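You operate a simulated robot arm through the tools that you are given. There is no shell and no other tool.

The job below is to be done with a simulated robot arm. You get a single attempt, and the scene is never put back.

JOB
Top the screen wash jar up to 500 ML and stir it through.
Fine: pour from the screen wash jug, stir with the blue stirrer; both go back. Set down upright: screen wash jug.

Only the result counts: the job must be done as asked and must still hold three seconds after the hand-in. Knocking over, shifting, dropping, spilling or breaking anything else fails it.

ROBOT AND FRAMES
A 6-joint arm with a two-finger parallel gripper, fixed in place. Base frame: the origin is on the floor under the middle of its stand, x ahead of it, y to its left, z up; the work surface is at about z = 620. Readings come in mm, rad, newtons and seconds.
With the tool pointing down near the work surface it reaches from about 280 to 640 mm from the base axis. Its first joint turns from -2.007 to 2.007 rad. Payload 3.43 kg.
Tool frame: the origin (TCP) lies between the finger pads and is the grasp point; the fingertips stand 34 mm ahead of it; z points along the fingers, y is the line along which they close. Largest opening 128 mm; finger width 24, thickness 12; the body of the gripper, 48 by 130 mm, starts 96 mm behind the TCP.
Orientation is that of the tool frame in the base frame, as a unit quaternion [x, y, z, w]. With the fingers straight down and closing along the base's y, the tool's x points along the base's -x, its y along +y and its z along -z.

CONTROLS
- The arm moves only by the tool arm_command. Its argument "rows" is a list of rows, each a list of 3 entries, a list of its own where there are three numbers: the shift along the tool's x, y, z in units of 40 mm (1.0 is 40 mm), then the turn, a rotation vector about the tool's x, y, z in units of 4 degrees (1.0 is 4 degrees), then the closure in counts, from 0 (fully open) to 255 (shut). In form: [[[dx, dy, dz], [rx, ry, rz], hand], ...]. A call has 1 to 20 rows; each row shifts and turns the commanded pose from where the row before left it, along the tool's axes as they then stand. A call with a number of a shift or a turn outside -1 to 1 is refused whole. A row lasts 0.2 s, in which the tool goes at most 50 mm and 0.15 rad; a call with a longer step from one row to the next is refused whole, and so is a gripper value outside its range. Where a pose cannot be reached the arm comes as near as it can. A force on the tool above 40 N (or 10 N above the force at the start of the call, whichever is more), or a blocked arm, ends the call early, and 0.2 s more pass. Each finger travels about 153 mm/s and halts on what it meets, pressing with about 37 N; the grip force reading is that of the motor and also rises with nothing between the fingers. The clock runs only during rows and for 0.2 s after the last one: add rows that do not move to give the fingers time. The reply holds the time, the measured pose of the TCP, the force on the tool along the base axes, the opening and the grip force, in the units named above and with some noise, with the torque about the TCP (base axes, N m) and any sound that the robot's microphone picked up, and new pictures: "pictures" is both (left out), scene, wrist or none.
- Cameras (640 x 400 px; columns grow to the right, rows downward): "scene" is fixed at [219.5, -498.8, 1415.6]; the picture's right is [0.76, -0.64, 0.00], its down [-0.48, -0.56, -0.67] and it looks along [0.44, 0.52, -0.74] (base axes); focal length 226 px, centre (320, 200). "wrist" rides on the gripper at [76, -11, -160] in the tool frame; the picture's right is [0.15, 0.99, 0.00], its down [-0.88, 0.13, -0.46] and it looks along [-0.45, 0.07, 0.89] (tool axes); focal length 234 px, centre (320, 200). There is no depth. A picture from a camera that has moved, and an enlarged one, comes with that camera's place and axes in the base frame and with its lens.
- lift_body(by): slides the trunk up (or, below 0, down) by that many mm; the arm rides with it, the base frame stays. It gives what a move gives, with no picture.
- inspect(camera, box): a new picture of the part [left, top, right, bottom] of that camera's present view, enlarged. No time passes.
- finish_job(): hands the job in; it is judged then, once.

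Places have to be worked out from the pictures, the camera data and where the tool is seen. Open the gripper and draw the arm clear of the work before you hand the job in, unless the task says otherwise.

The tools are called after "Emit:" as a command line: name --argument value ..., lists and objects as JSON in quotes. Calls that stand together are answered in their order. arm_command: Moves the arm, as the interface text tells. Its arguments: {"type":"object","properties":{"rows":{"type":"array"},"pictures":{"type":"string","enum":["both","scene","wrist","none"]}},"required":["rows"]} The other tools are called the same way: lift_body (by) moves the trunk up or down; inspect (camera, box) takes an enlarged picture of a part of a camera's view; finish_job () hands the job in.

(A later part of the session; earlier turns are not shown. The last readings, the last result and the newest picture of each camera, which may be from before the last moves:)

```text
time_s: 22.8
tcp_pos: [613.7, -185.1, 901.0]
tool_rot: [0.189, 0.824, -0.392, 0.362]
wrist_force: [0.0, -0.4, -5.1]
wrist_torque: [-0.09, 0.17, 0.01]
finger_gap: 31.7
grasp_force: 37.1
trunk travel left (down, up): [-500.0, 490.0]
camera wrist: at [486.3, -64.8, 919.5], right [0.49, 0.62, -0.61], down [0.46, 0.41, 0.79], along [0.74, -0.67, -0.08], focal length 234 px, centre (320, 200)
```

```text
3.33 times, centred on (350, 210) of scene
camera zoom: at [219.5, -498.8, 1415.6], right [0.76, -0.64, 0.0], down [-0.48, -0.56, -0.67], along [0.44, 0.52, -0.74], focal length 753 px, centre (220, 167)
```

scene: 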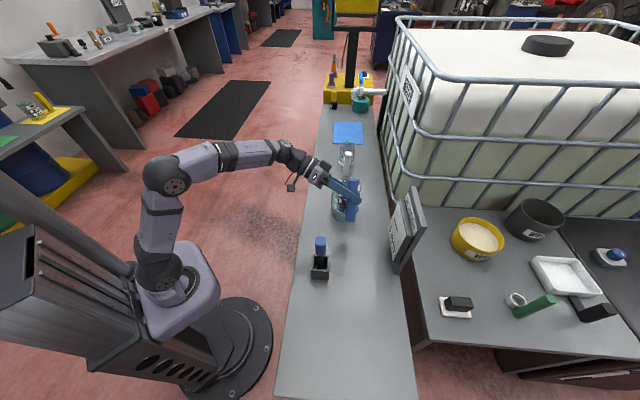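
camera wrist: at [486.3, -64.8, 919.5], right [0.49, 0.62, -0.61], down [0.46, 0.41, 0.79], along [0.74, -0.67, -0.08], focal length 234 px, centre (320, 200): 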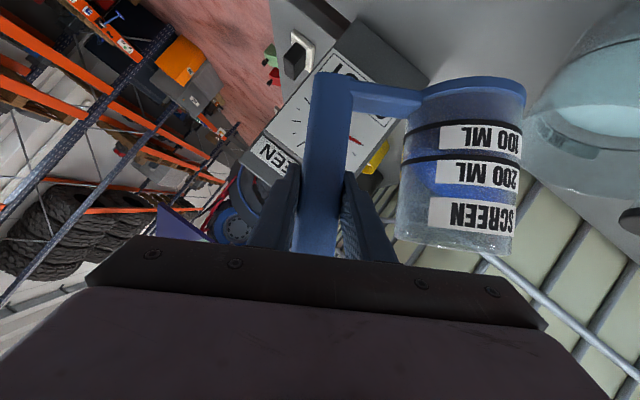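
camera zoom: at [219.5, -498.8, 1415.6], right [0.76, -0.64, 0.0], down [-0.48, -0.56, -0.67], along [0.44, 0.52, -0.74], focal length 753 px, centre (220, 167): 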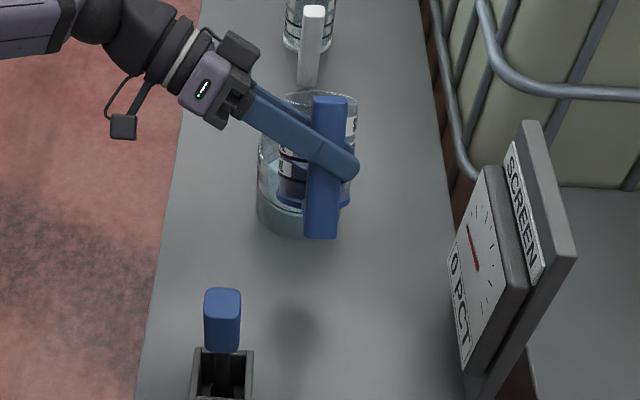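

The jug is fixed in the grip at ~30° tilt, tip above the jar. I lower the tip to ~785 while tilting on to ~42° and look for any flow.

Emit:
arm_command --rows '[[[0.183, 0.22, 0.114], [0.498, 0, -0.867], 255], [[0.17, 0.234, 0.106], [0.498, 0, -0.867], 255], [[0.155, 0.248, 0.098], [0.498, 0, -0.867], 255], [[0, 0, 0], [0, 0, 0], 255]]'

Emit:
inspect --camera "scene" --box '[310, 150, 400, 240]'

Emit:
inspect --camera "wrist" --box '[380, 0, 640, 260]'

```text
time_s: 23.8
tcp_pos: [622.4, -179.2, 864.9]
tool_rot: [0.133, 0.816, -0.465, 0.316]
wrist_force: [0.9, -0.5, -4.8]
wrist_torque: [-0.07, 0.04, -0.02]
finger_gap: 31.7
grasp_force: 36.6
trunk travel left (down, up): [-500.0, 490.0]
camera wrist: at [497.1, -55.7, 883.5], right [0.39, 0.52, -0.76], down [0.56, 0.52, 0.64], along [0.73, -0.68, -0.09], focal length 234 px, centre (320, 200)
```

scene: 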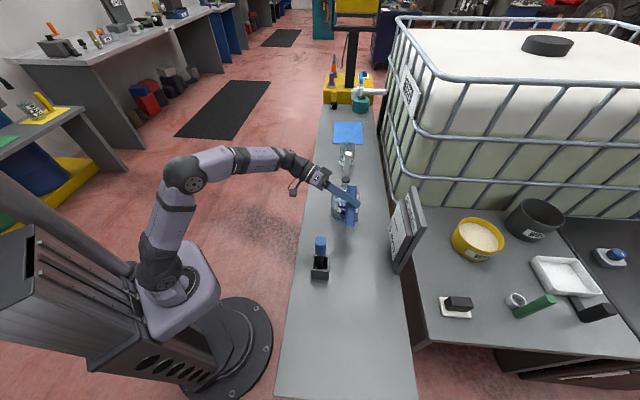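
wrist: 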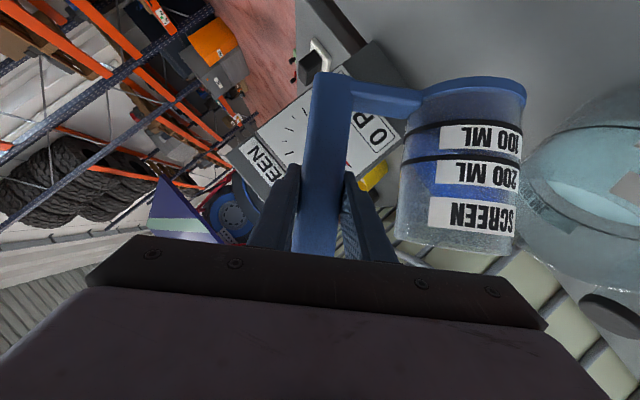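

```text
4.44 times, centred on (355, 195) of scene
camera zoom: at [219.5, -498.8, 1415.6], right [0.76, -0.64, 0.0], down [-0.48, -0.56, -0.67], along [0.44, 0.52, -0.74], focal length 1003 px, centre (164, 222)
```

zoom: 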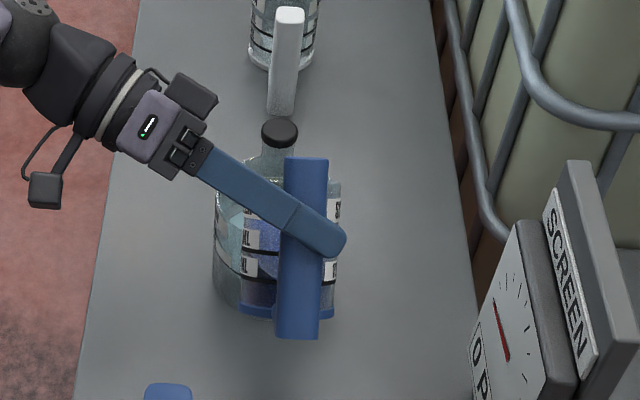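

```text
1.54 times, centred on (510, 130) of wrist
camera zoom: at [497.1, -55.7, 883.5], right [0.39, 0.52, -0.76], down [0.56, 0.52, 0.64], along [0.73, -0.68, -0.09], focal length 360 px, centre (28, 308)
```

zoom: 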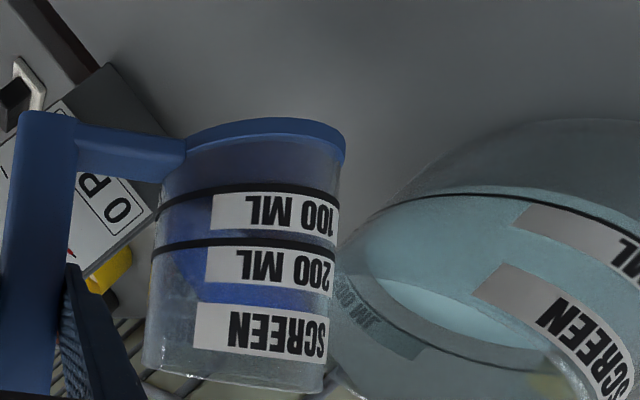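

No flow yet at ~42.5°, tip ~20 mm short of jar centre and at z ~785. I now rotate about the spout tip in small steps: +4° and wait.

Emit:
arm_command --rows '[[[-0.114, -0.0257, -0.0656], [0.249, 0, -0.4335], 255], [[-0.114, -0.0257, -0.0656], [0.249, 0, -0.4335], 255], [[0, 0, 0], [0, 0, 0], 255], [[0, 0, 0], [0, 0, 0], 255], [[0, 0, 0], [0, 0, 0], 255]]' --pictures "scene"

Emit:
inspect --camera "wrist" --box '[380, 0, 640, 260]'

Emit:
inspect --camera "scene" --box '[320, 165, 380, 230]'

```text
time_s: 25.0
tcp_pos: [626.4, -176.1, 872.9]
tool_rot: [0.113, 0.812, -0.488, 0.299]
wrist_force: [-1.1, -0.3, -4.9]
wrist_torque: [-0.01, 0.02, -0.01]
finger_gap: 31.6
grasp_force: 37.0
trunk travel left (down, up): [-500.0, 490.0]
```

scene: 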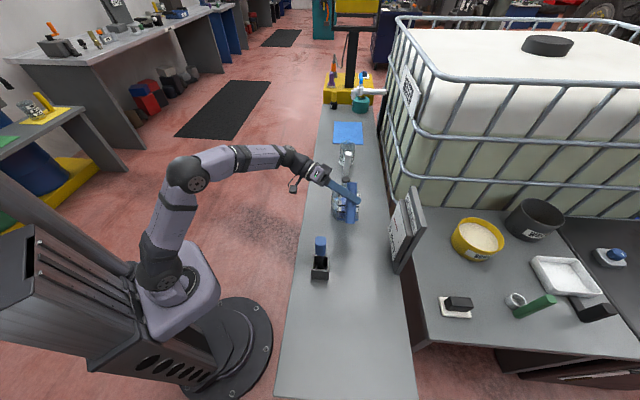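

```text
1.54 times, centred on (510, 130) of wrist
camera zoom: at [501.4, -51.3, 892.5], right [0.35, 0.48, -0.81], down [0.59, 0.55, 0.59], along [0.72, -0.68, -0.09], focal length 360 px, centre (28, 308)
```

zoom: 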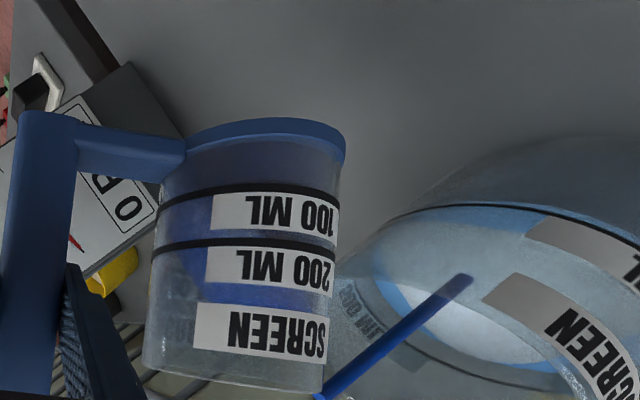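

```text
6.15 times, centred on (350, 198) of scene
camera zoom: at [219.5, -498.8, 1415.6], right [0.76, -0.64, 0.0], down [-0.48, -0.56, -0.67], along [0.44, 0.52, -0.74], focal length 1389 px, centre (135, 215)
```

zoom: 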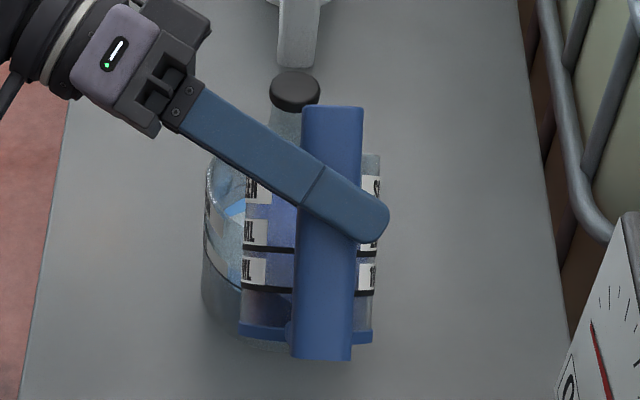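

A blue stream is now falling into the jar near its middle. I hold still for a short time and watch the level.

Emit:
arm_command --rows '[[[0, 0, 0], [0, 0, 0], 255], [[0, 0, 0], [0, 0, 0], 255]]' --pictures "none"

Emit:
inspect --camera "wrist" --box '[380, 0, 640, 260]'

Emit:
inspect --camera "wrist" --box '[520, 60, 640, 260]'

```text
time_s: 25.6
tcp_pos: [625.4, -175.5, 873.5]
tool_rot: [0.112, 0.812, -0.488, 0.299]
wrist_force: [-0.9, -0.3, -4.2]
wrist_torque: [-0.04, -0.01, -0.01]
finger_gap: 31.3
grasp_force: 37.1
trunk travel left (down, up): [-500.0, 490.0]
```

```text
1.54 times, centred on (510, 130) of wrist
camera zoom: at [501.4, -51.3, 892.5], right [0.35, 0.48, -0.81], down [0.59, 0.55, 0.59], along [0.72, -0.68, -0.09], focal length 360 px, centre (28, 308)
```

zoom: 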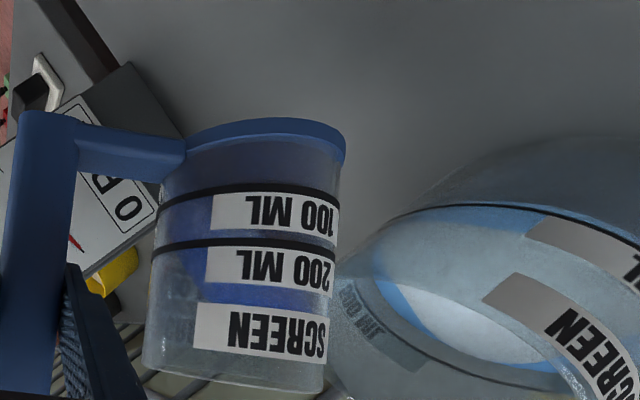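

```text
2.00 times, centred on (580, 160) of wrist
camera zoom: at [501.4, -51.3, 892.5], right [0.35, 0.48, -0.81], down [0.59, 0.55, 0.59], along [0.72, -0.68, -0.09], focal length 468 px, centre (-200, 280)
```

zoom: 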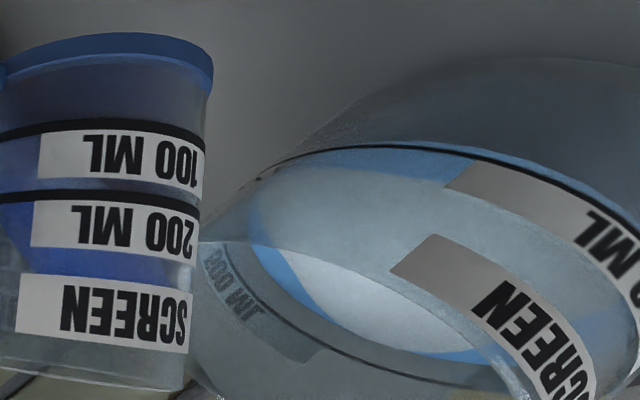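

The flow stopped by itself: outflow depends on tilt, so I can meter it. I tilt another 6° about the spout tip and let it settle.

Emit:
arm_command --rows '[[[-0.114, -0.0257, -0.0656], [0.249, 0, -0.4335], 255], [[-0.114, -0.0257, -0.0656], [0.249, 0, -0.4335], 255], [[-0.114, -0.0257, -0.0656], [0.249, 0, -0.4335], 255], [[0, 0, 0], [0, 0, 0], 255], [[0, 0, 0], [0, 0, 0], 255], [[0, 0, 0], [0, 0, 0], 255], [[0, 0, 0], [0, 0, 0], 255], [[0, 0, 0], [0, 0, 0], 255], [[0, 0, 0], [0, 0, 0], 255]]' --pictures "none"

Emit:
inspect --camera "wrist" --box '[380, 0, 640, 260]'

Emit:
inspect --camera "wrist" --box '[520, 60, 640, 260]'

Emit:
inspect --camera "scene" --box '[320, 165, 380, 230]'

```text
time_s: 27.6
tcp_pos: [633.0, -167.9, 886.8]
tool_rot: [0.084, 0.803, -0.522, 0.274]
wrist_force: [0.1, -1.1, -3.8]
wrist_torque: [-0.02, 0.0, -0.02]
finger_gap: 31.6
grasp_force: 37.0
trunk travel left (down, up): [-500.0, 490.0]
```

```text
1.54 times, centred on (510, 130) of wrist
camera zoom: at [510.0, -42.7, 905.3], right [0.29, 0.41, -0.86], down [0.63, 0.59, 0.5], along [0.72, -0.69, -0.09], focal length 360 px, centre (28, 308)
```

zoom: 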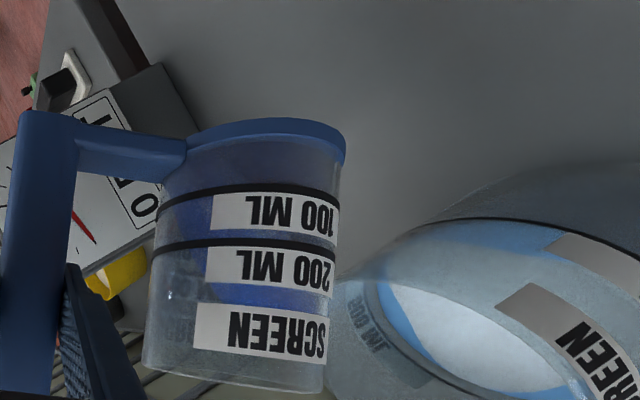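

```text
2.00 times, centred on (580, 160) of wrist
camera zoom: at [510.0, -42.7, 905.3], right [0.29, 0.41, -0.86], down [0.63, 0.59, 0.5], along [0.72, -0.69, -0.09], focal length 468 px, centre (-200, 280)
```

zoom: 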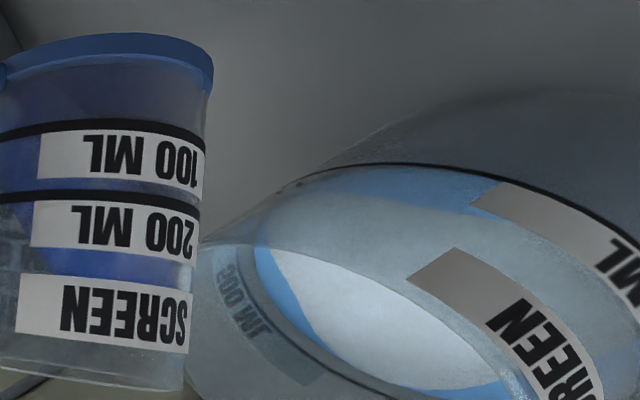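

```text
6.15 times, centred on (350, 198) of scene
camera zoom: at [219.5, -498.8, 1415.6], right [0.76, -0.64, 0.0], down [-0.48, -0.56, -0.67], along [0.44, 0.52, -0.74], focal length 1389 px, centre (135, 215)
```

zoom: 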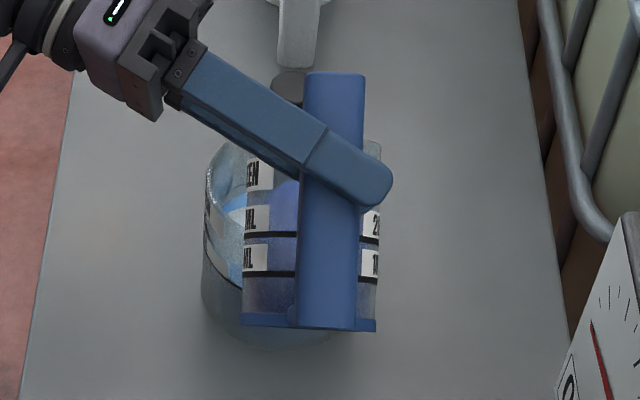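

The flow has settled again at ~52.5°. I zoom on the jar's near and far arcs to measure the level against the 500 ML line.

Emit:
inspect --camera "wrist" --box '[560, 170, 640, 250]'

Emit:
inspect --camera "wrist" --box '[560, 120, 640, 180]'

Emit:
inspect --camera "wrist" --box '[430, 70, 530, 220]'

```text
5.00 times, centred on (600, 210) of wrist
camera zoom: at [510.0, -42.7, 905.3], right [0.29, 0.41, -0.86], down [0.63, 0.59, 0.5], along [0.72, -0.69, -0.09], focal length 1171 px, centre (-1080, 150)
```

zoom: 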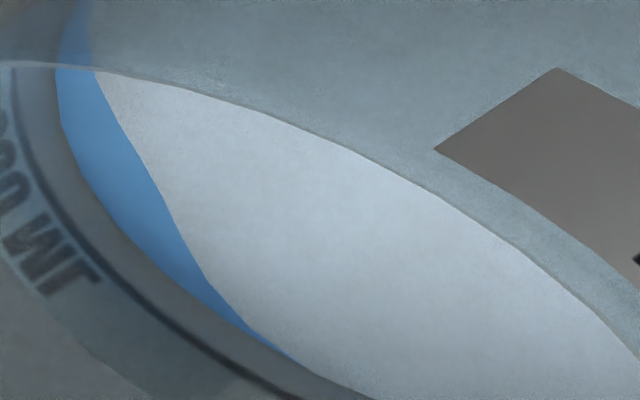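

```text
6.67 times, centred on (600, 150) of wrist
camera zoom: at [510.0, -42.7, 905.3], right [0.29, 0.41, -0.86], down [0.63, 0.59, 0.5], along [0.72, -0.69, -0.09], focal length 1561 px, centre (-1547, 533)
```

zoom: 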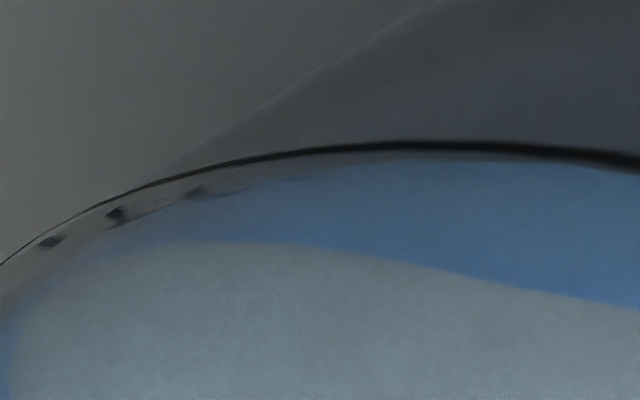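

```text
2.67 times, centred on (480, 145) of wrist
camera zoom: at [510.0, -42.7, 905.3], right [0.29, 0.41, -0.86], down [0.63, 0.59, 0.5], along [0.72, -0.69, -0.09], focal length 624 px, centre (-107, 347)
```

zoom: 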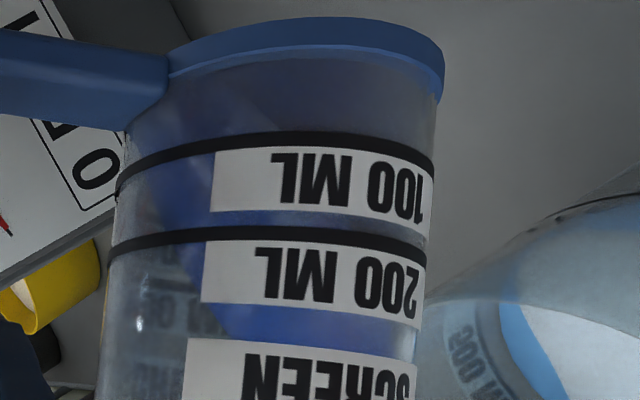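

The surface now measures about z 671.5 versus the line at 677 (roughly 68 ml in, ~52 ml to go). I tilt 3.5° more, let it settle, and measure again.

Emit:
arm_command --rows '[[[-0.0998, -0.0225, -0.0574], [0.218, 0, -0.379], 255], [[-0.0998, -0.0225, -0.0574], [0.218, 0, -0.379], 255], [[0, 0, 0], [0, 0, 0], 255], [[0, 0, 0], [0, 0, 0], 255], [[0, 0, 0], [0, 0, 0], 255], [[0, 0, 0], [0, 0, 0], 255], [[0, 0, 0], [0, 0, 0], 255], [[0, 0, 0], [0, 0, 0], 255], [[0, 0, 0], [0, 0, 0], 255], [[0, 0, 0], [0, 0, 0], 255]]' --pictures "none"

Emit:
inspect --camera "wrist" --box '[560, 170, 640, 250]'

Emit:
inspect --camera "wrist" --box '[400, 40, 640, 260]'

Emit:
inspect --camera "scene" --box '[320, 165, 380, 230]'

```text
time_s: 29.8
tcp_pos: [635.8, -163.7, 894.1]
tool_rot: [0.065, 0.798, -0.541, 0.257]
wrist_force: [-0.4, -0.5, -4.8]
wrist_torque: [0.03, -0.01, -0.03]
finger_gap: 31.5
grasp_force: 36.5
trunk travel left (down, up): [-500.0, 490.0]
```

```text
5.00 times, centred on (600, 210) of wrist
camera zoom: at [514.2, -37.0, 912.1], right [0.26, 0.37, -0.89], down [0.65, 0.61, 0.44], along [0.71, -0.69, -0.09], focal length 1171 px, centre (-1080, 150)
```

zoom: 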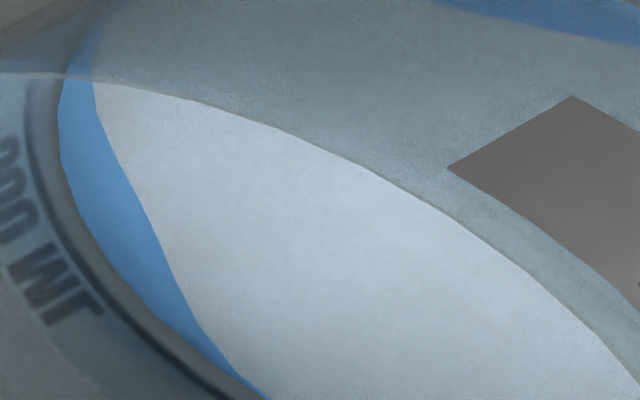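

```text
1.82 times, centred on (520, 150) of wrist
camera zoom: at [514.2, -37.0, 912.1], right [0.26, 0.37, -0.89], down [0.65, 0.61, 0.44], along [0.71, -0.69, -0.09], focal length 426 px, centre (-44, 291)
```

zoom: 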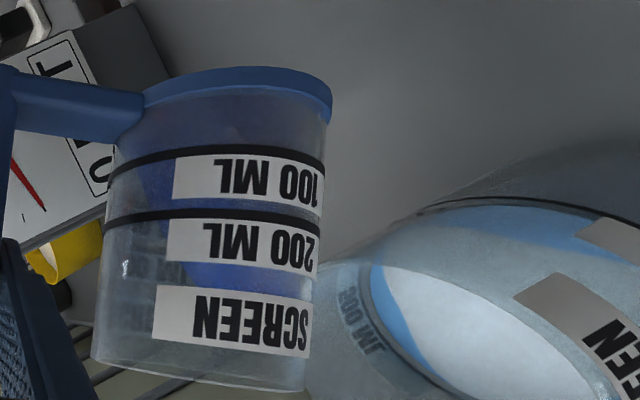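

```text
6.15 times, centred on (350, 198) of scene
camera zoom: at [219.5, -498.8, 1415.6], right [0.76, -0.64, 0.0], down [-0.48, -0.56, -0.67], along [0.44, 0.52, -0.74], focal length 1389 px, centre (135, 215)
```

zoom: 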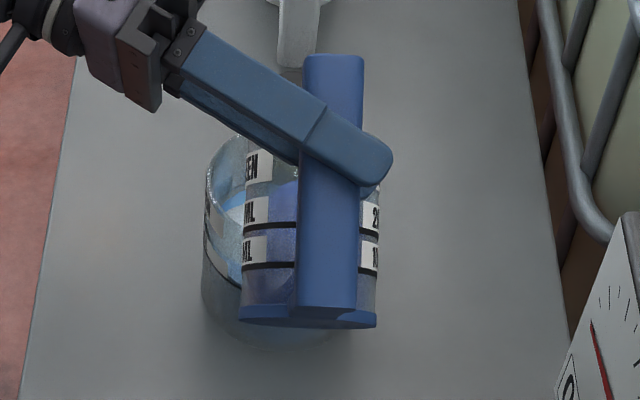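

The level has risen to roughly z 673. To get a cleaner reading I'll zoom the scene camera on the visible left edge of the jar.

Emit:
inspect --camera "scene" --box '[326, 184, 350, 214]'

Emit:
inspect --camera "wrist" --box '[560, 190, 610, 260]'

Emit:
inspect --camera "wrist" --box '[550, 130, 640, 190]'

```text
13.33 times, centred on (338, 199) of scene
camera zoom: at [219.5, -498.8, 1415.6], right [0.76, -0.64, 0.0], down [-0.48, -0.56, -0.67], along [0.44, 0.52, -0.74], focal length 3010 px, centre (80, 213)
```

zoom: 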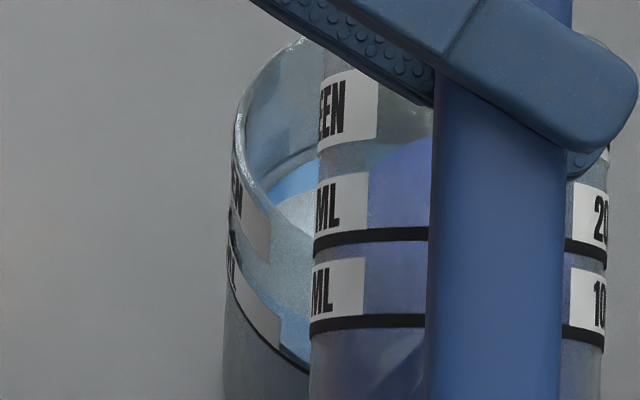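

```text
5.71 times, centred on (585, 225) of wrist
camera zoom: at [514.2, -37.0, 912.1], right [0.26, 0.37, -0.89], down [0.65, 0.61, 0.44], along [0.71, -0.69, -0.09], focal length 1338 px, centre (-1194, 57)
```

zoom: 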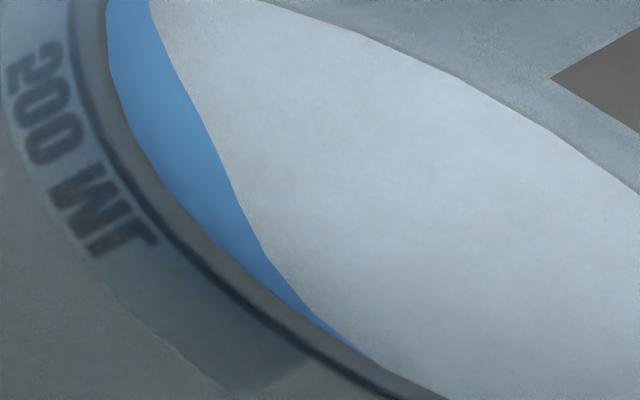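

```text
6.67 times, centred on (595, 160) of wrist
camera zoom: at [514.2, -37.0, 912.1], right [0.26, 0.37, -0.89], down [0.65, 0.61, 0.44], along [0.71, -0.69, -0.09], focal length 1561 px, centre (-1513, 467)
```

zoom: 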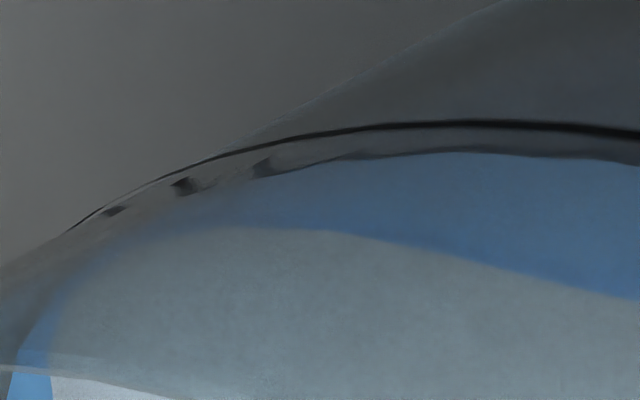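

Combining near and far arcs: surface ≈ 674.8 vs line 677, so about 20 ml left. I tilt 2° more and let it settle.

Emit:
arm_command --rows '[[[-0.057, -0.0128, -0.0328], [0.1245, 0, -0.2168], 255], [[-0.057, -0.0128, -0.0328], [0.1245, 0, -0.2168], 255], [[0, 0, 0], [0, 0, 0], 255], [[0, 0, 0], [0, 0, 0], 255], [[0, 0, 0], [0, 0, 0], 255], [[0, 0, 0], [0, 0, 0], 255], [[0, 0, 0], [0, 0, 0], 255], [[0, 0, 0], [0, 0, 0], 255], [[0, 0, 0], [0, 0, 0], 255], [[0, 0, 0], [0, 0, 0], 255]]' --pictures "none"

Emit:
inspect --camera "wrist" --box '[560, 190, 610, 260]'

Emit:
inspect --camera "wrist" --box '[550, 130, 640, 190]'

Emit:
inspect --camera "scene" --box '[326, 184, 350, 214]'

Emit:
inspect --camera "wrist" --box '[400, 40, 640, 260]'

```text
time_s: 32.0
tcp_pos: [639.8, -159.9, 898.4]
tool_rot: [0.056, 0.793, -0.553, 0.25]
wrist_force: [-0.1, 0.2, -3.6]
wrist_torque: [0.03, -0.03, -0.01]
finger_gap: 31.6
grasp_force: 37.3
trunk travel left (down, up): [-500.0, 490.0]
```

```text
5.71 times, centred on (585, 225) of wrist
camera zoom: at [517.8, -33.5, 915.8], right [0.23, 0.35, -0.91], down [0.66, 0.63, 0.41], along [0.71, -0.7, -0.09], focal length 1338 px, centre (-1194, 57)
```

zoom: 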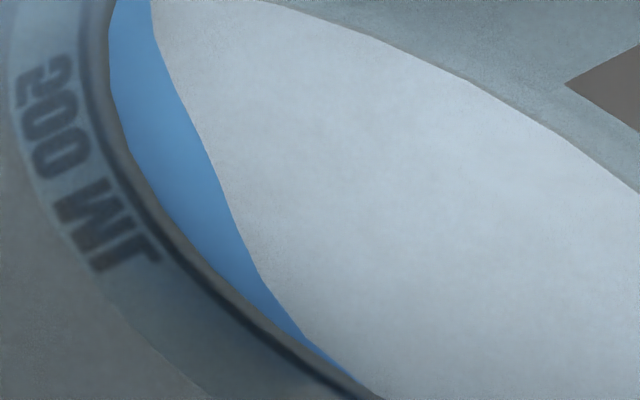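

```text
6.67 times, centred on (595, 160) of wrist
camera zoom: at [517.8, -33.5, 915.8], right [0.23, 0.35, -0.91], down [0.66, 0.63, 0.41], along [0.71, -0.7, -0.09], focal length 1561 px, centre (-1513, 467)
```

zoom: 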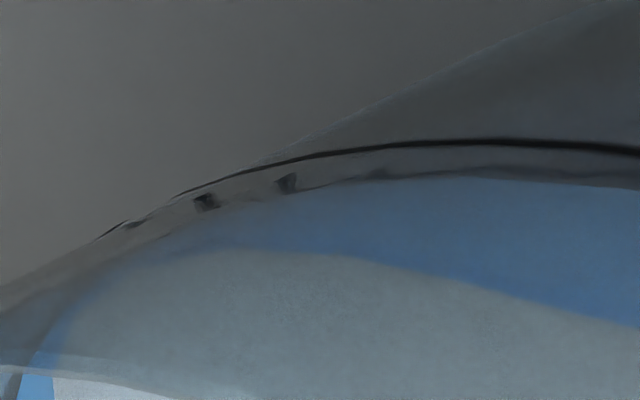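

```text
13.33 times, centred on (338, 199) of scene
camera zoom: at [219.5, -498.8, 1415.6], right [0.76, -0.64, 0.0], down [-0.48, -0.56, -0.67], along [0.44, 0.52, -0.74], focal length 3010 px, centre (80, 213)
```

zoom: 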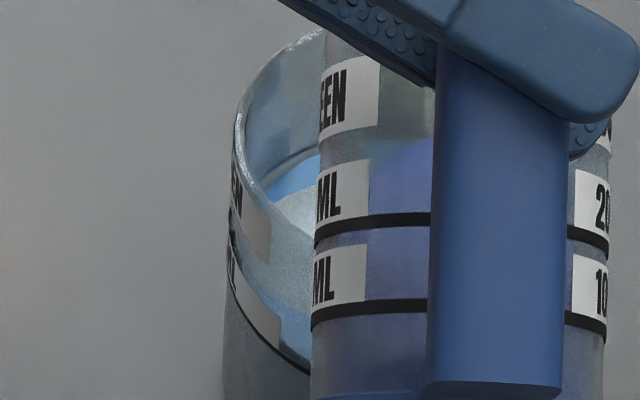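

```text
1.82 times, centred on (520, 150) of wrist
camera zoom: at [517.8, -33.5, 915.8], right [0.23, 0.35, -0.91], down [0.66, 0.63, 0.41], along [0.71, -0.7, -0.09], focal length 426 px, centre (-44, 291)
```

zoom: 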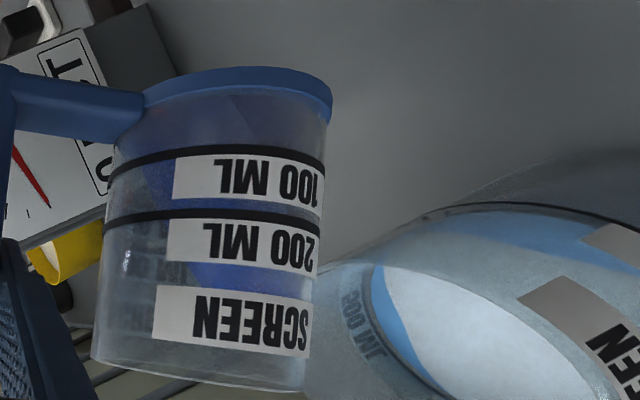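

The surface is now within about half a millimetre of the line by my estimate. I zoom tightly on the arcs from both cameras for a more careful reading.

Emit:
inspect --camera "scene" --box '[331, 192, 345, 214]'

Emit:
inspect --camera "wrist" --box '[565, 205, 595, 245]'

Emit:
inspect --camera "wrist" --box '[600, 140, 640, 170]'

```text
16.00 times, centred on (338, 203) of scene
camera zoom: at [219.5, -498.8, 1415.6], right [0.76, -0.64, 0.0], down [-0.48, -0.56, -0.67], along [0.44, 0.52, -0.74], focal length 3612 px, centre (32, 152)
```

zoom: 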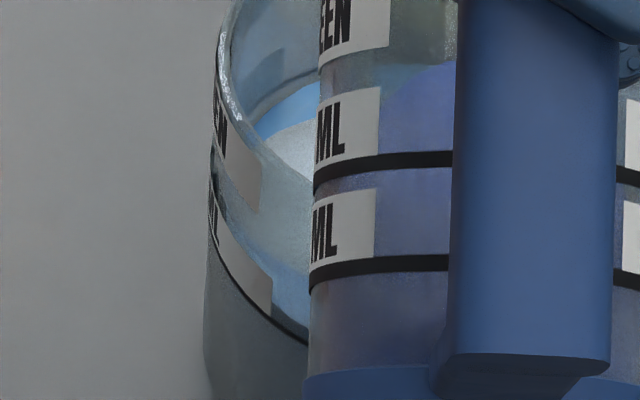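

```text
10.00 times, centred on (580, 225) of wrist
camera zoom: at [517.8, -33.5, 915.8], right [0.23, 0.35, -0.91], down [0.66, 0.63, 0.41], along [0.71, -0.7, -0.09], focal length 2342 px, centre (-2280, -50)
```

zoom: 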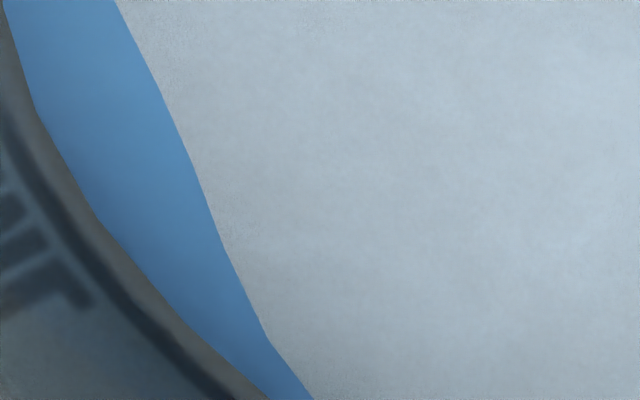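

```text
13.33 times, centred on (620, 155) of wrist
camera zoom: at [517.8, -33.5, 915.8], right [0.23, 0.35, -0.91], down [0.66, 0.63, 0.41], along [0.71, -0.7, -0.09], focal length 3122 px, centre (-3680, 800)
```

zoom: 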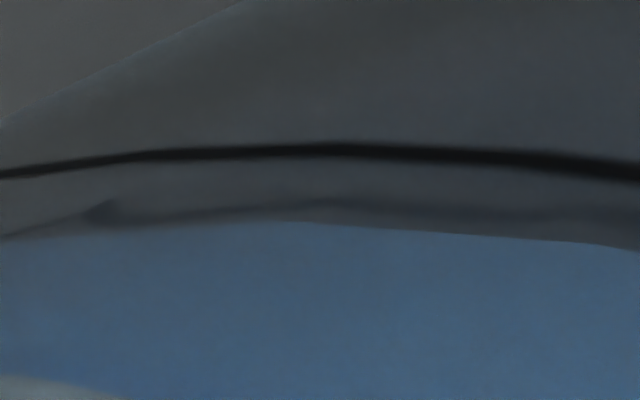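

Near and far arcs agree that the surface is now at the line within about half a millimetre. I tilt the jug back about the spout tip, raise it, and then check the level with a clear view.

Emit:
arm_command --rows '[[[0.228, 0.0514, 0.1312], [-0.498, 0, 0.867], 255], [[0.228, 0.0514, 0.1312], [-0.498, 0, 0.867], 255], [[0.228, 0.0514, 0.1312], [-0.498, 0, 0.867], 255], [[0.228, 0.0514, 0.1312], [-0.498, 0, 0.867], 255], [[0.228, 0.0514, 0.1312], [-0.498, 0, 0.867], 255], [[0.228, 0.0514, 0.1312], [-0.498, 0, 0.867], 255], [[0.228, 0.0514, 0.1312], [-0.498, 0, 0.867], 255], [[-0.657, -0.4375, -0.3775], [0, 0, 0], 255], [[-0.657, -0.4375, -0.3775], [0, 0, 0], 255], [[0, 0, 0], [-0.498, 0, 0.867], 255], [[0, 0, 0], [-0.498, 0, 0.867], 255], [[0, 0, 0], [-0.498, 0, 0.867], 255], [[0, 0, 0], [-0.498, 0, 0.867], 255], [[0, 0, 0], [-0.498, 0, 0.867], 255], [[0, 0, 0], [-0.498, 0, 0.867], 255], [[0, 0, 0], [-0.498, 0, 0.867], 255], [[0, 0, 0], [0, 0, 0], 255]]'

```text
time_s: 35.6
tcp_pos: [609.7, -190.4, 906.3]
tool_rot: [0.314, 0.807, -0.2, 0.459]
wrist_force: [0.3, -0.7, -4.9]
wrist_torque: [-0.23, 0.16, -0.02]
finger_gap: 31.6
grasp_force: 37.2
trunk travel left (down, up): [-500.0, 490.0]
camera wrist: at [477.3, -76.1, 922.5], right [0.63, 0.76, -0.16], down [0.15, 0.09, 0.99], along [0.76, -0.64, -0.06], focal length 234 px, centre (320, 200)
```

scene: 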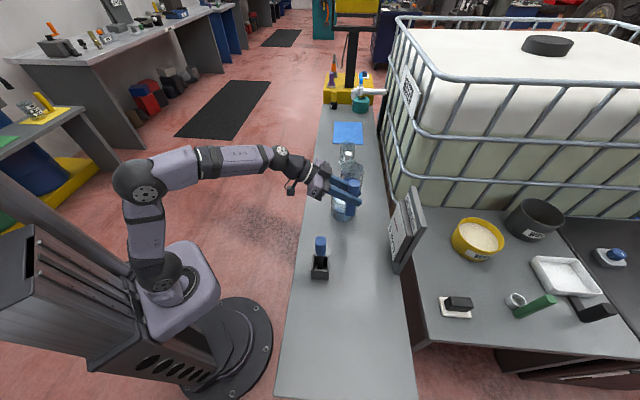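
wrist: 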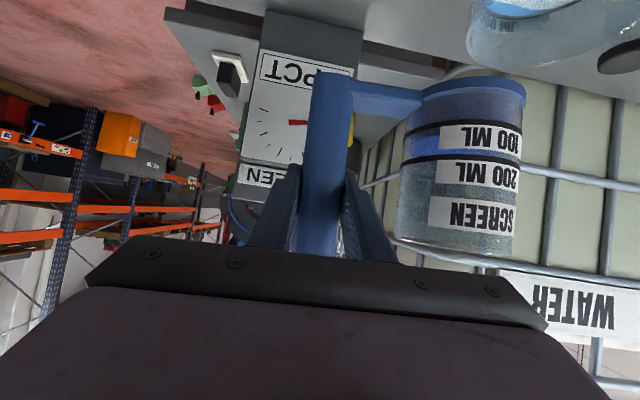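

The jug is upright again with roughly 130 ml left. I carry it back along the bench so the scene camera gets a clear view of the jar.

Emit:
arm_command --rows '[[[0, 0, 0], [-0.249, 0, 0.4335], 255], [[0, -0.3, 0], [0, 0, 0], 255], [[0, -0.5, 0], [0, 0, 0], 255], [[0, -0.7, 0], [0, 0, 0], 255], [[0, -0.7, 0], [0, 0, 0], 255], [[0, -0.7, 0], [0, 0, 0], 255], [[0, -0.7, 0], [0, 0, 0], 255], [[0, -0.7, 0], [0, 0, 0], 255], [[0, -0.7, 0], [0, 0, 0], 255], [[0, -0.7, 0], [0, 0, 0], 255], [[0, -0.5, 0], [0, 0, 0], 255], [[0, -0.3, 0], [0, 0, 0], 255], [[0, 0, 0], [0, 0, 0], 255]]'

Emit:
inspect --camera "scene" --box '[325, 170, 365, 225]'

Emit:
inspect --camera "scene" --box '[328, 184, 362, 216]'

```text
time_s: 38.4
tcp_pos: [429.8, -378.0, 908.0]
tool_rot: [0.323, 0.803, -0.188, 0.465]
wrist_force: [-0.3, 0.3, -3.6]
wrist_torque: [-0.2, 0.21, 0.0]
finger_gap: 31.7
grasp_force: 36.5
trunk travel left (down, up): [-500.0, 490.0]
camera wrist: at [297.1, -263.4, 923.0], right [0.63, 0.76, -0.13], down [0.12, 0.06, 0.99], along [0.76, -0.64, -0.05], focal length 234 px, centre (320, 200)
```

scene: 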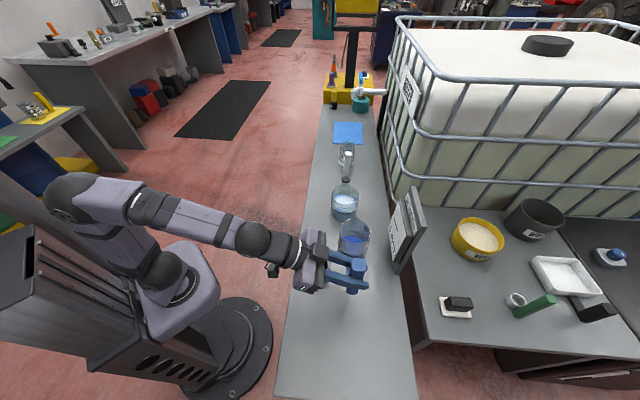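
wrist: 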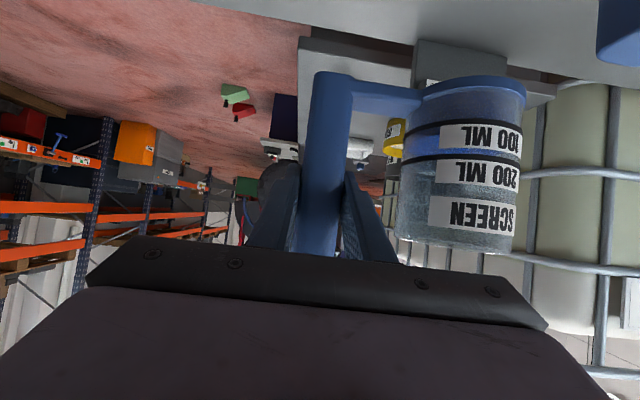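

```text
7.27 times, centred on (345, 198) of scene
camera zoom: at [219.5, -498.8, 1415.6], right [0.76, -0.64, 0.0], down [-0.48, -0.56, -0.67], along [0.44, 0.52, -0.74], focal length 1642 px, centre (138, 218)
```

zoom: 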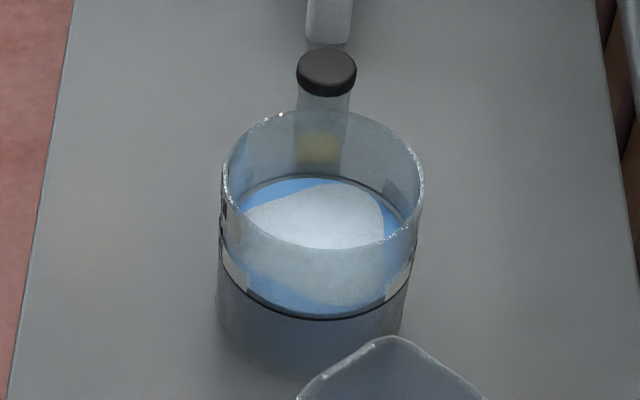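

```text
12.50 times, centred on (345, 200) of scene
camera zoom: at [219.5, -498.8, 1415.6], right [0.76, -0.64, 0.0], down [-0.48, -0.56, -0.67], along [0.44, 0.52, -0.74], focal length 2822 px, centre (8, 200)
```

zoom: 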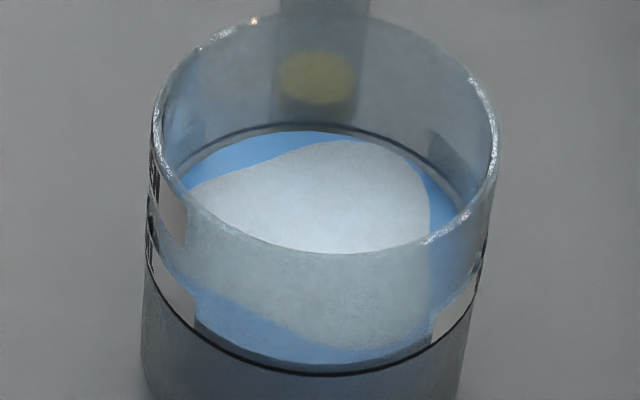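

Now the jar is in clear view. I zoom tightly on the back and front of the line to compare with the liquid's edge.

Emit:
inspect --camera "scene" --box '[338, 190, 352, 199]'

Emit:
inspect --camera "scene" --box '[338, 207, 352, 216]'

Emit:
inspect --camera "scene" --box '[350, 196, 362, 212]'

Emit:
inspect --camera "scene" --box '[329, 194, 341, 210]'

```text
16.00 times, centred on (345, 194) of scene
camera zoom: at [219.5, -498.8, 1415.6], right [0.76, -0.64, 0.0], down [-0.48, -0.56, -0.67], along [0.44, 0.52, -0.74], focal length 3612 px, centre (-80, 288)
```

zoom: 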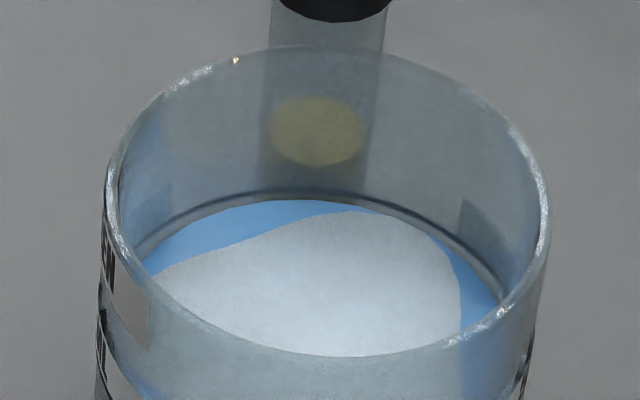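

```text
16.00 times, centred on (345, 212) of scene
camera zoom: at [219.5, -498.8, 1415.6], right [0.76, -0.64, 0.0], down [-0.48, -0.56, -0.67], along [0.44, 0.52, -0.74], focal length 3612 px, centre (-80, 16)
```

zoom: 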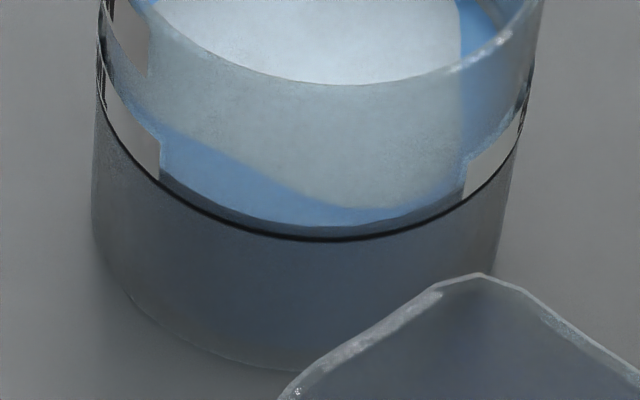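

```text
16.00 times, centred on (356, 204) of scene
camera zoom: at [219.5, -498.8, 1415.6], right [0.76, -0.64, 0.0], down [-0.48, -0.56, -0.67], along [0.44, 0.52, -0.74], focal length 3612 px, centre (-256, 136)
```

zoom: 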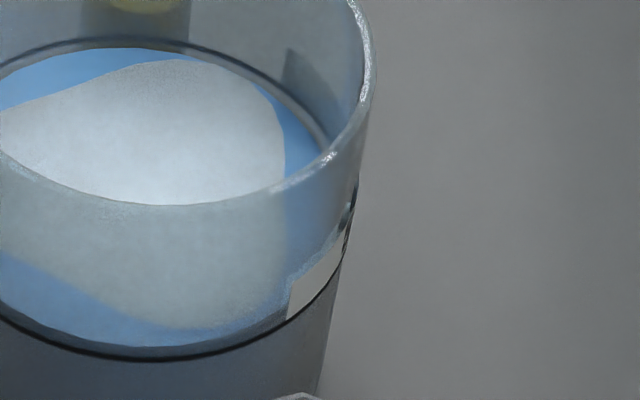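

```text
16.00 times, centred on (335, 202) of scene
camera zoom: at [219.5, -498.8, 1415.6], right [0.76, -0.64, 0.0], down [-0.48, -0.56, -0.67], along [0.44, 0.52, -0.74], focal length 3612 px, centre (80, 168)
```

zoom: 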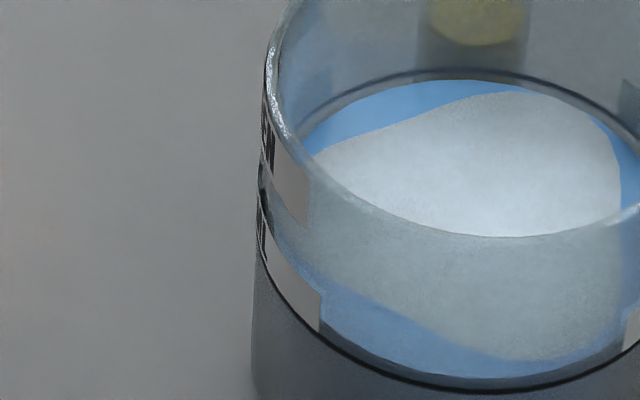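

The liquid sits about 0.7 mm above the line centre, i.e. ≈ 505 ml, which is on the mark. Now I return the jug above its original place.

Emit:
arm_command --rows '[[[0.0, -0.3, -0.01], [0, 0, 0], 255], [[0.01, -0.5, -0.02], [0, 0, 0], 255], [[0.02, -0.7, -0.025], [0, 0, 0], 255], [[0.02, -0.7, -0.025], [0, 0, 0], 255], [[0.02, -0.7, -0.025], [0, 0, 0], 255], [[0.01, -0.5, -0.02], [0, 0, 0], 255], [[0.0, -0.335, 0], [0, 0, 0], 255], [[0, 0, 0], [0, 0, 0], 255], [[0, 0, 0], [0, 0, 0], 255]]' --pictures "none"

```text
time_s: 40.4
tcp_pos: [324.9, -482.1, 906.4]
tool_rot: [0.322, 0.804, -0.186, 0.464]
wrist_force: [0.2, 0.6, -3.4]
wrist_torque: [-0.2, 0.2, 0.01]
finger_gap: 31.6
grasp_force: 36.9
trunk travel left (down, up): [-500.0, 490.0]
```

Above the original spot (reading ~3 mm off, partly noise). I lower to about 15 mm above the bench and re-read.

Emit:
arm_command --rows '[[[0.4, 0, 0.23], [0, 0, 0], 255], [[0.6, 0, 0.345], [0, 0, 0], 255], [[0.7, 0, 0.402], [0, 0, 0], 255], [[0.7, 0, 0.402], [0, 0, 0], 255], [[0.7, 0, 0.402], [0, 0, 0], 255], [[0.6, 0, 0.345], [0, 0, 0], 255], [[0.3, 0, 0.172], [0, 0, 0], 255], [[0, 0, 0], [0, 0, 0], 255]]' --pictures "none"

Emit:
arm_command --rows '[[[0, 0, 0], [0, 0, 0], 255]]' --pictures "none"

Emit:
arm_command --rows '[[[0, 0, 0], [0, 0, 0], 255]]' --pictures "both"

Emit:
inspect --camera "scene" --box '[280, 280, 400, 400]'

```text
time_s: 42.2
tcp_pos: [324.8, -481.6, 720.9]
tool_rot: [0.323, 0.804, -0.187, 0.463]
wrist_force: [0.1, -0.3, -4.4]
wrist_torque: [-0.19, 0.17, -0.01]
finger_gap: 31.9
grasp_force: 37.2
trunk travel left (down, up): [-500.0, 490.0]
```

```text
time_s: 42.6
tcp_pos: [325.1, -481.2, 722.2]
tool_rot: [0.324, 0.803, -0.187, 0.463]
wrist_force: [-0.9, 0.4, -4.7]
wrist_torque: [-0.15, 0.17, -0.01]
finger_gap: 31.8
grasp_force: 36.6
trunk travel left (down, up): [-500.0, 490.0]
```

```text
time_s: 43.0
tcp_pos: [325.1, -480.6, 721.8]
tool_rot: [0.324, 0.803, -0.187, 0.463]
wrist_force: [0.1, 0.5, -4.2]
wrist_torque: [-0.16, 0.19, -0.04]
finger_gap: 31.6
grasp_force: 36.9
trunk travel left (down, up): [-500.0, 490.0]
camera wrist: at [189.8, -366.9, 737.0], right [0.63, 0.76, -0.13], down [0.12, 0.06, 0.99], along [0.76, -0.64, -0.05], focal length 234 px, centre (320, 200)
```

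scene: 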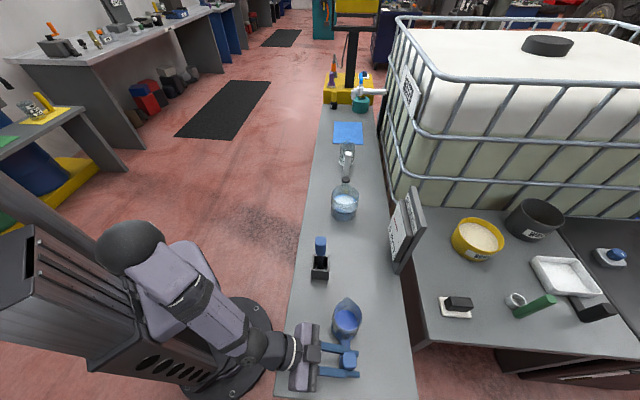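
wrist: 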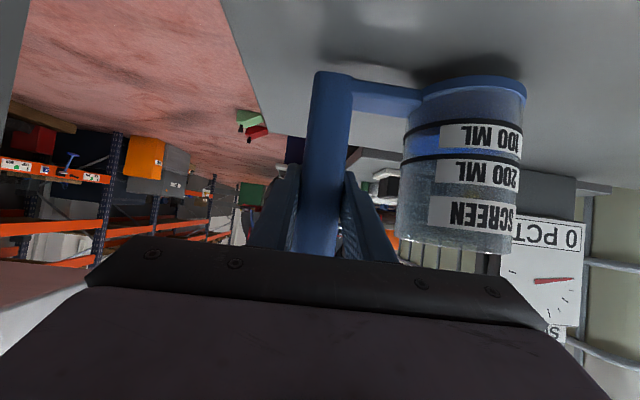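

```text
3.33 times, centred on (340, 340) of scene
camera zoom: at [219.5, -498.8, 1415.6], right [0.76, -0.64, 0.0], down [-0.48, -0.56, -0.67], along [0.44, 0.52, -0.74], focal length 753 px, centre (253, -267)
```

zoom: 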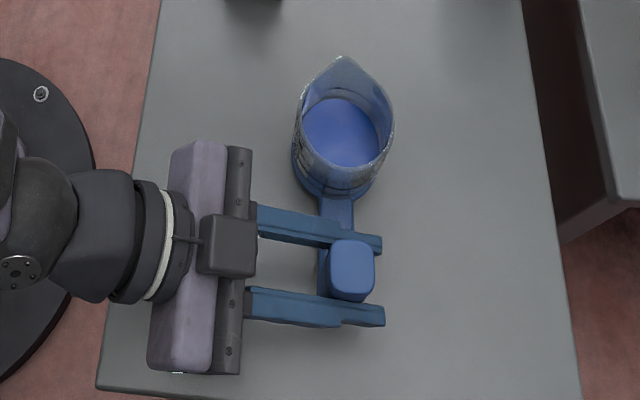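

Mean reading (325, -481, 722) versus grasp pose (322, -481.8, 706): I correct by ~3 mm and lower slowly towards touchdown.

Emit:
arm_command --rows '[[[0.022, -0.066, -0.038], [0, 0, 0], 255], [[0.0975, 0, 0.056], [0, 0, 0], 255], [[0.0975, 0, 0.056], [0, 0, 0], 255], [[0.0975, 0, 0.056], [0, 0, 0], 255], [[0, 0, 0], [0, 0, 0], 255]]' --pictures "none"

Emit:
arm_command --rows '[[[0.022, 0, 0.0125], [0, 0, 0], 255], [[0, 0, 0], [0, 0, 0], 255]]' --pictures "none"

```text
time_s: 44.2
tcp_pos: [319.6, -482.3, 708.4]
tool_rot: [0.323, 0.804, -0.187, 0.463]
wrist_force: [-0.4, 0.4, -4.6]
wrist_torque: [-0.21, 0.18, -0.02]
finger_gap: 31.8
grasp_force: 37.6
trunk travel left (down, up): [-500.0, 490.0]
```

```text
time_s: 44.8
tcp_pos: [319.7, -483.1, 707.2]
tool_rot: [0.324, 0.803, -0.187, 0.463]
wrist_force: [-0.6, -0.2, -4.4]
wrist_torque: [-0.18, 0.19, -0.01]
finger_gap: 31.9
grasp_force: 36.8
trunk travel left (down, up): [-500.0, 490.0]
```

Force still shows full weight (−4.4 N), so not touching yet. I go down in 1 mm steps.

Emit:
arm_command --rows '[[[0.022, 0, 0.0125], [0, 0, 0], 255], [[0, 0, 0], [0, 0, 0], 255]]' --pictures "none"

Emit:
arm_command --rows '[[[0.022, 0, 0.0125], [0, 0, 0], 255], [[0, 0, 0], [0, 0, 0], 255]]' --pictures "both"

```text
time_s: 45.4
tcp_pos: [320.5, -483.0, 706.5]
tool_rot: [0.323, 0.803, -0.187, 0.465]
wrist_force: [0.0, 1.6, -2.0]
wrist_torque: [0.01, -0.07, 0.02]
finger_gap: 31.6
grasp_force: 37.1
trunk travel left (down, up): [-500.0, 490.0]
```

```text
time_s: 46.0
tcp_pos: [319.5, -482.6, 706.4]
tool_rot: [0.323, 0.803, -0.187, 0.466]
wrist_force: [-0.1, -1.2, 1.7]
wrist_torque: [0.05, -0.37, -0.12]
finger_gap: 31.7
grasp_force: 37.1
trunk travel left (down, up): [-500.0, 490.0]
camera wrist: at [185.8, -368.2, 721.7], right [0.63, 0.76, -0.13], down [0.12, 0.06, 0.99], along [0.76, -0.64, -0.05], focal length 234 px, centre (320, 200)
```

scene: 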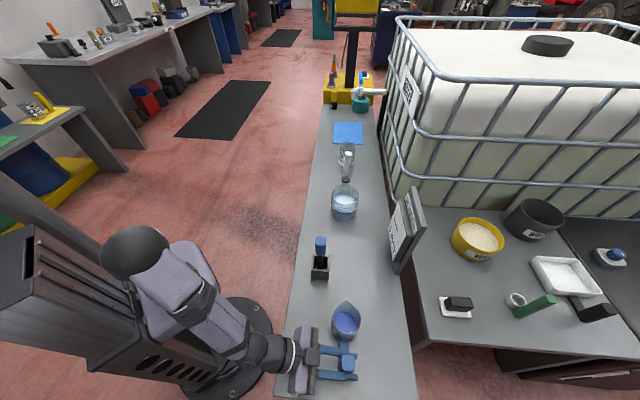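
wrist: 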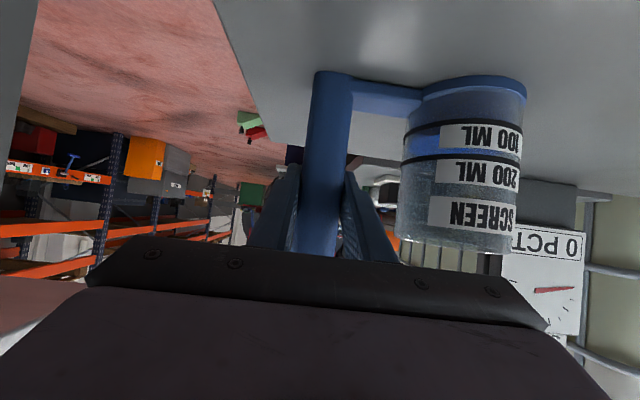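

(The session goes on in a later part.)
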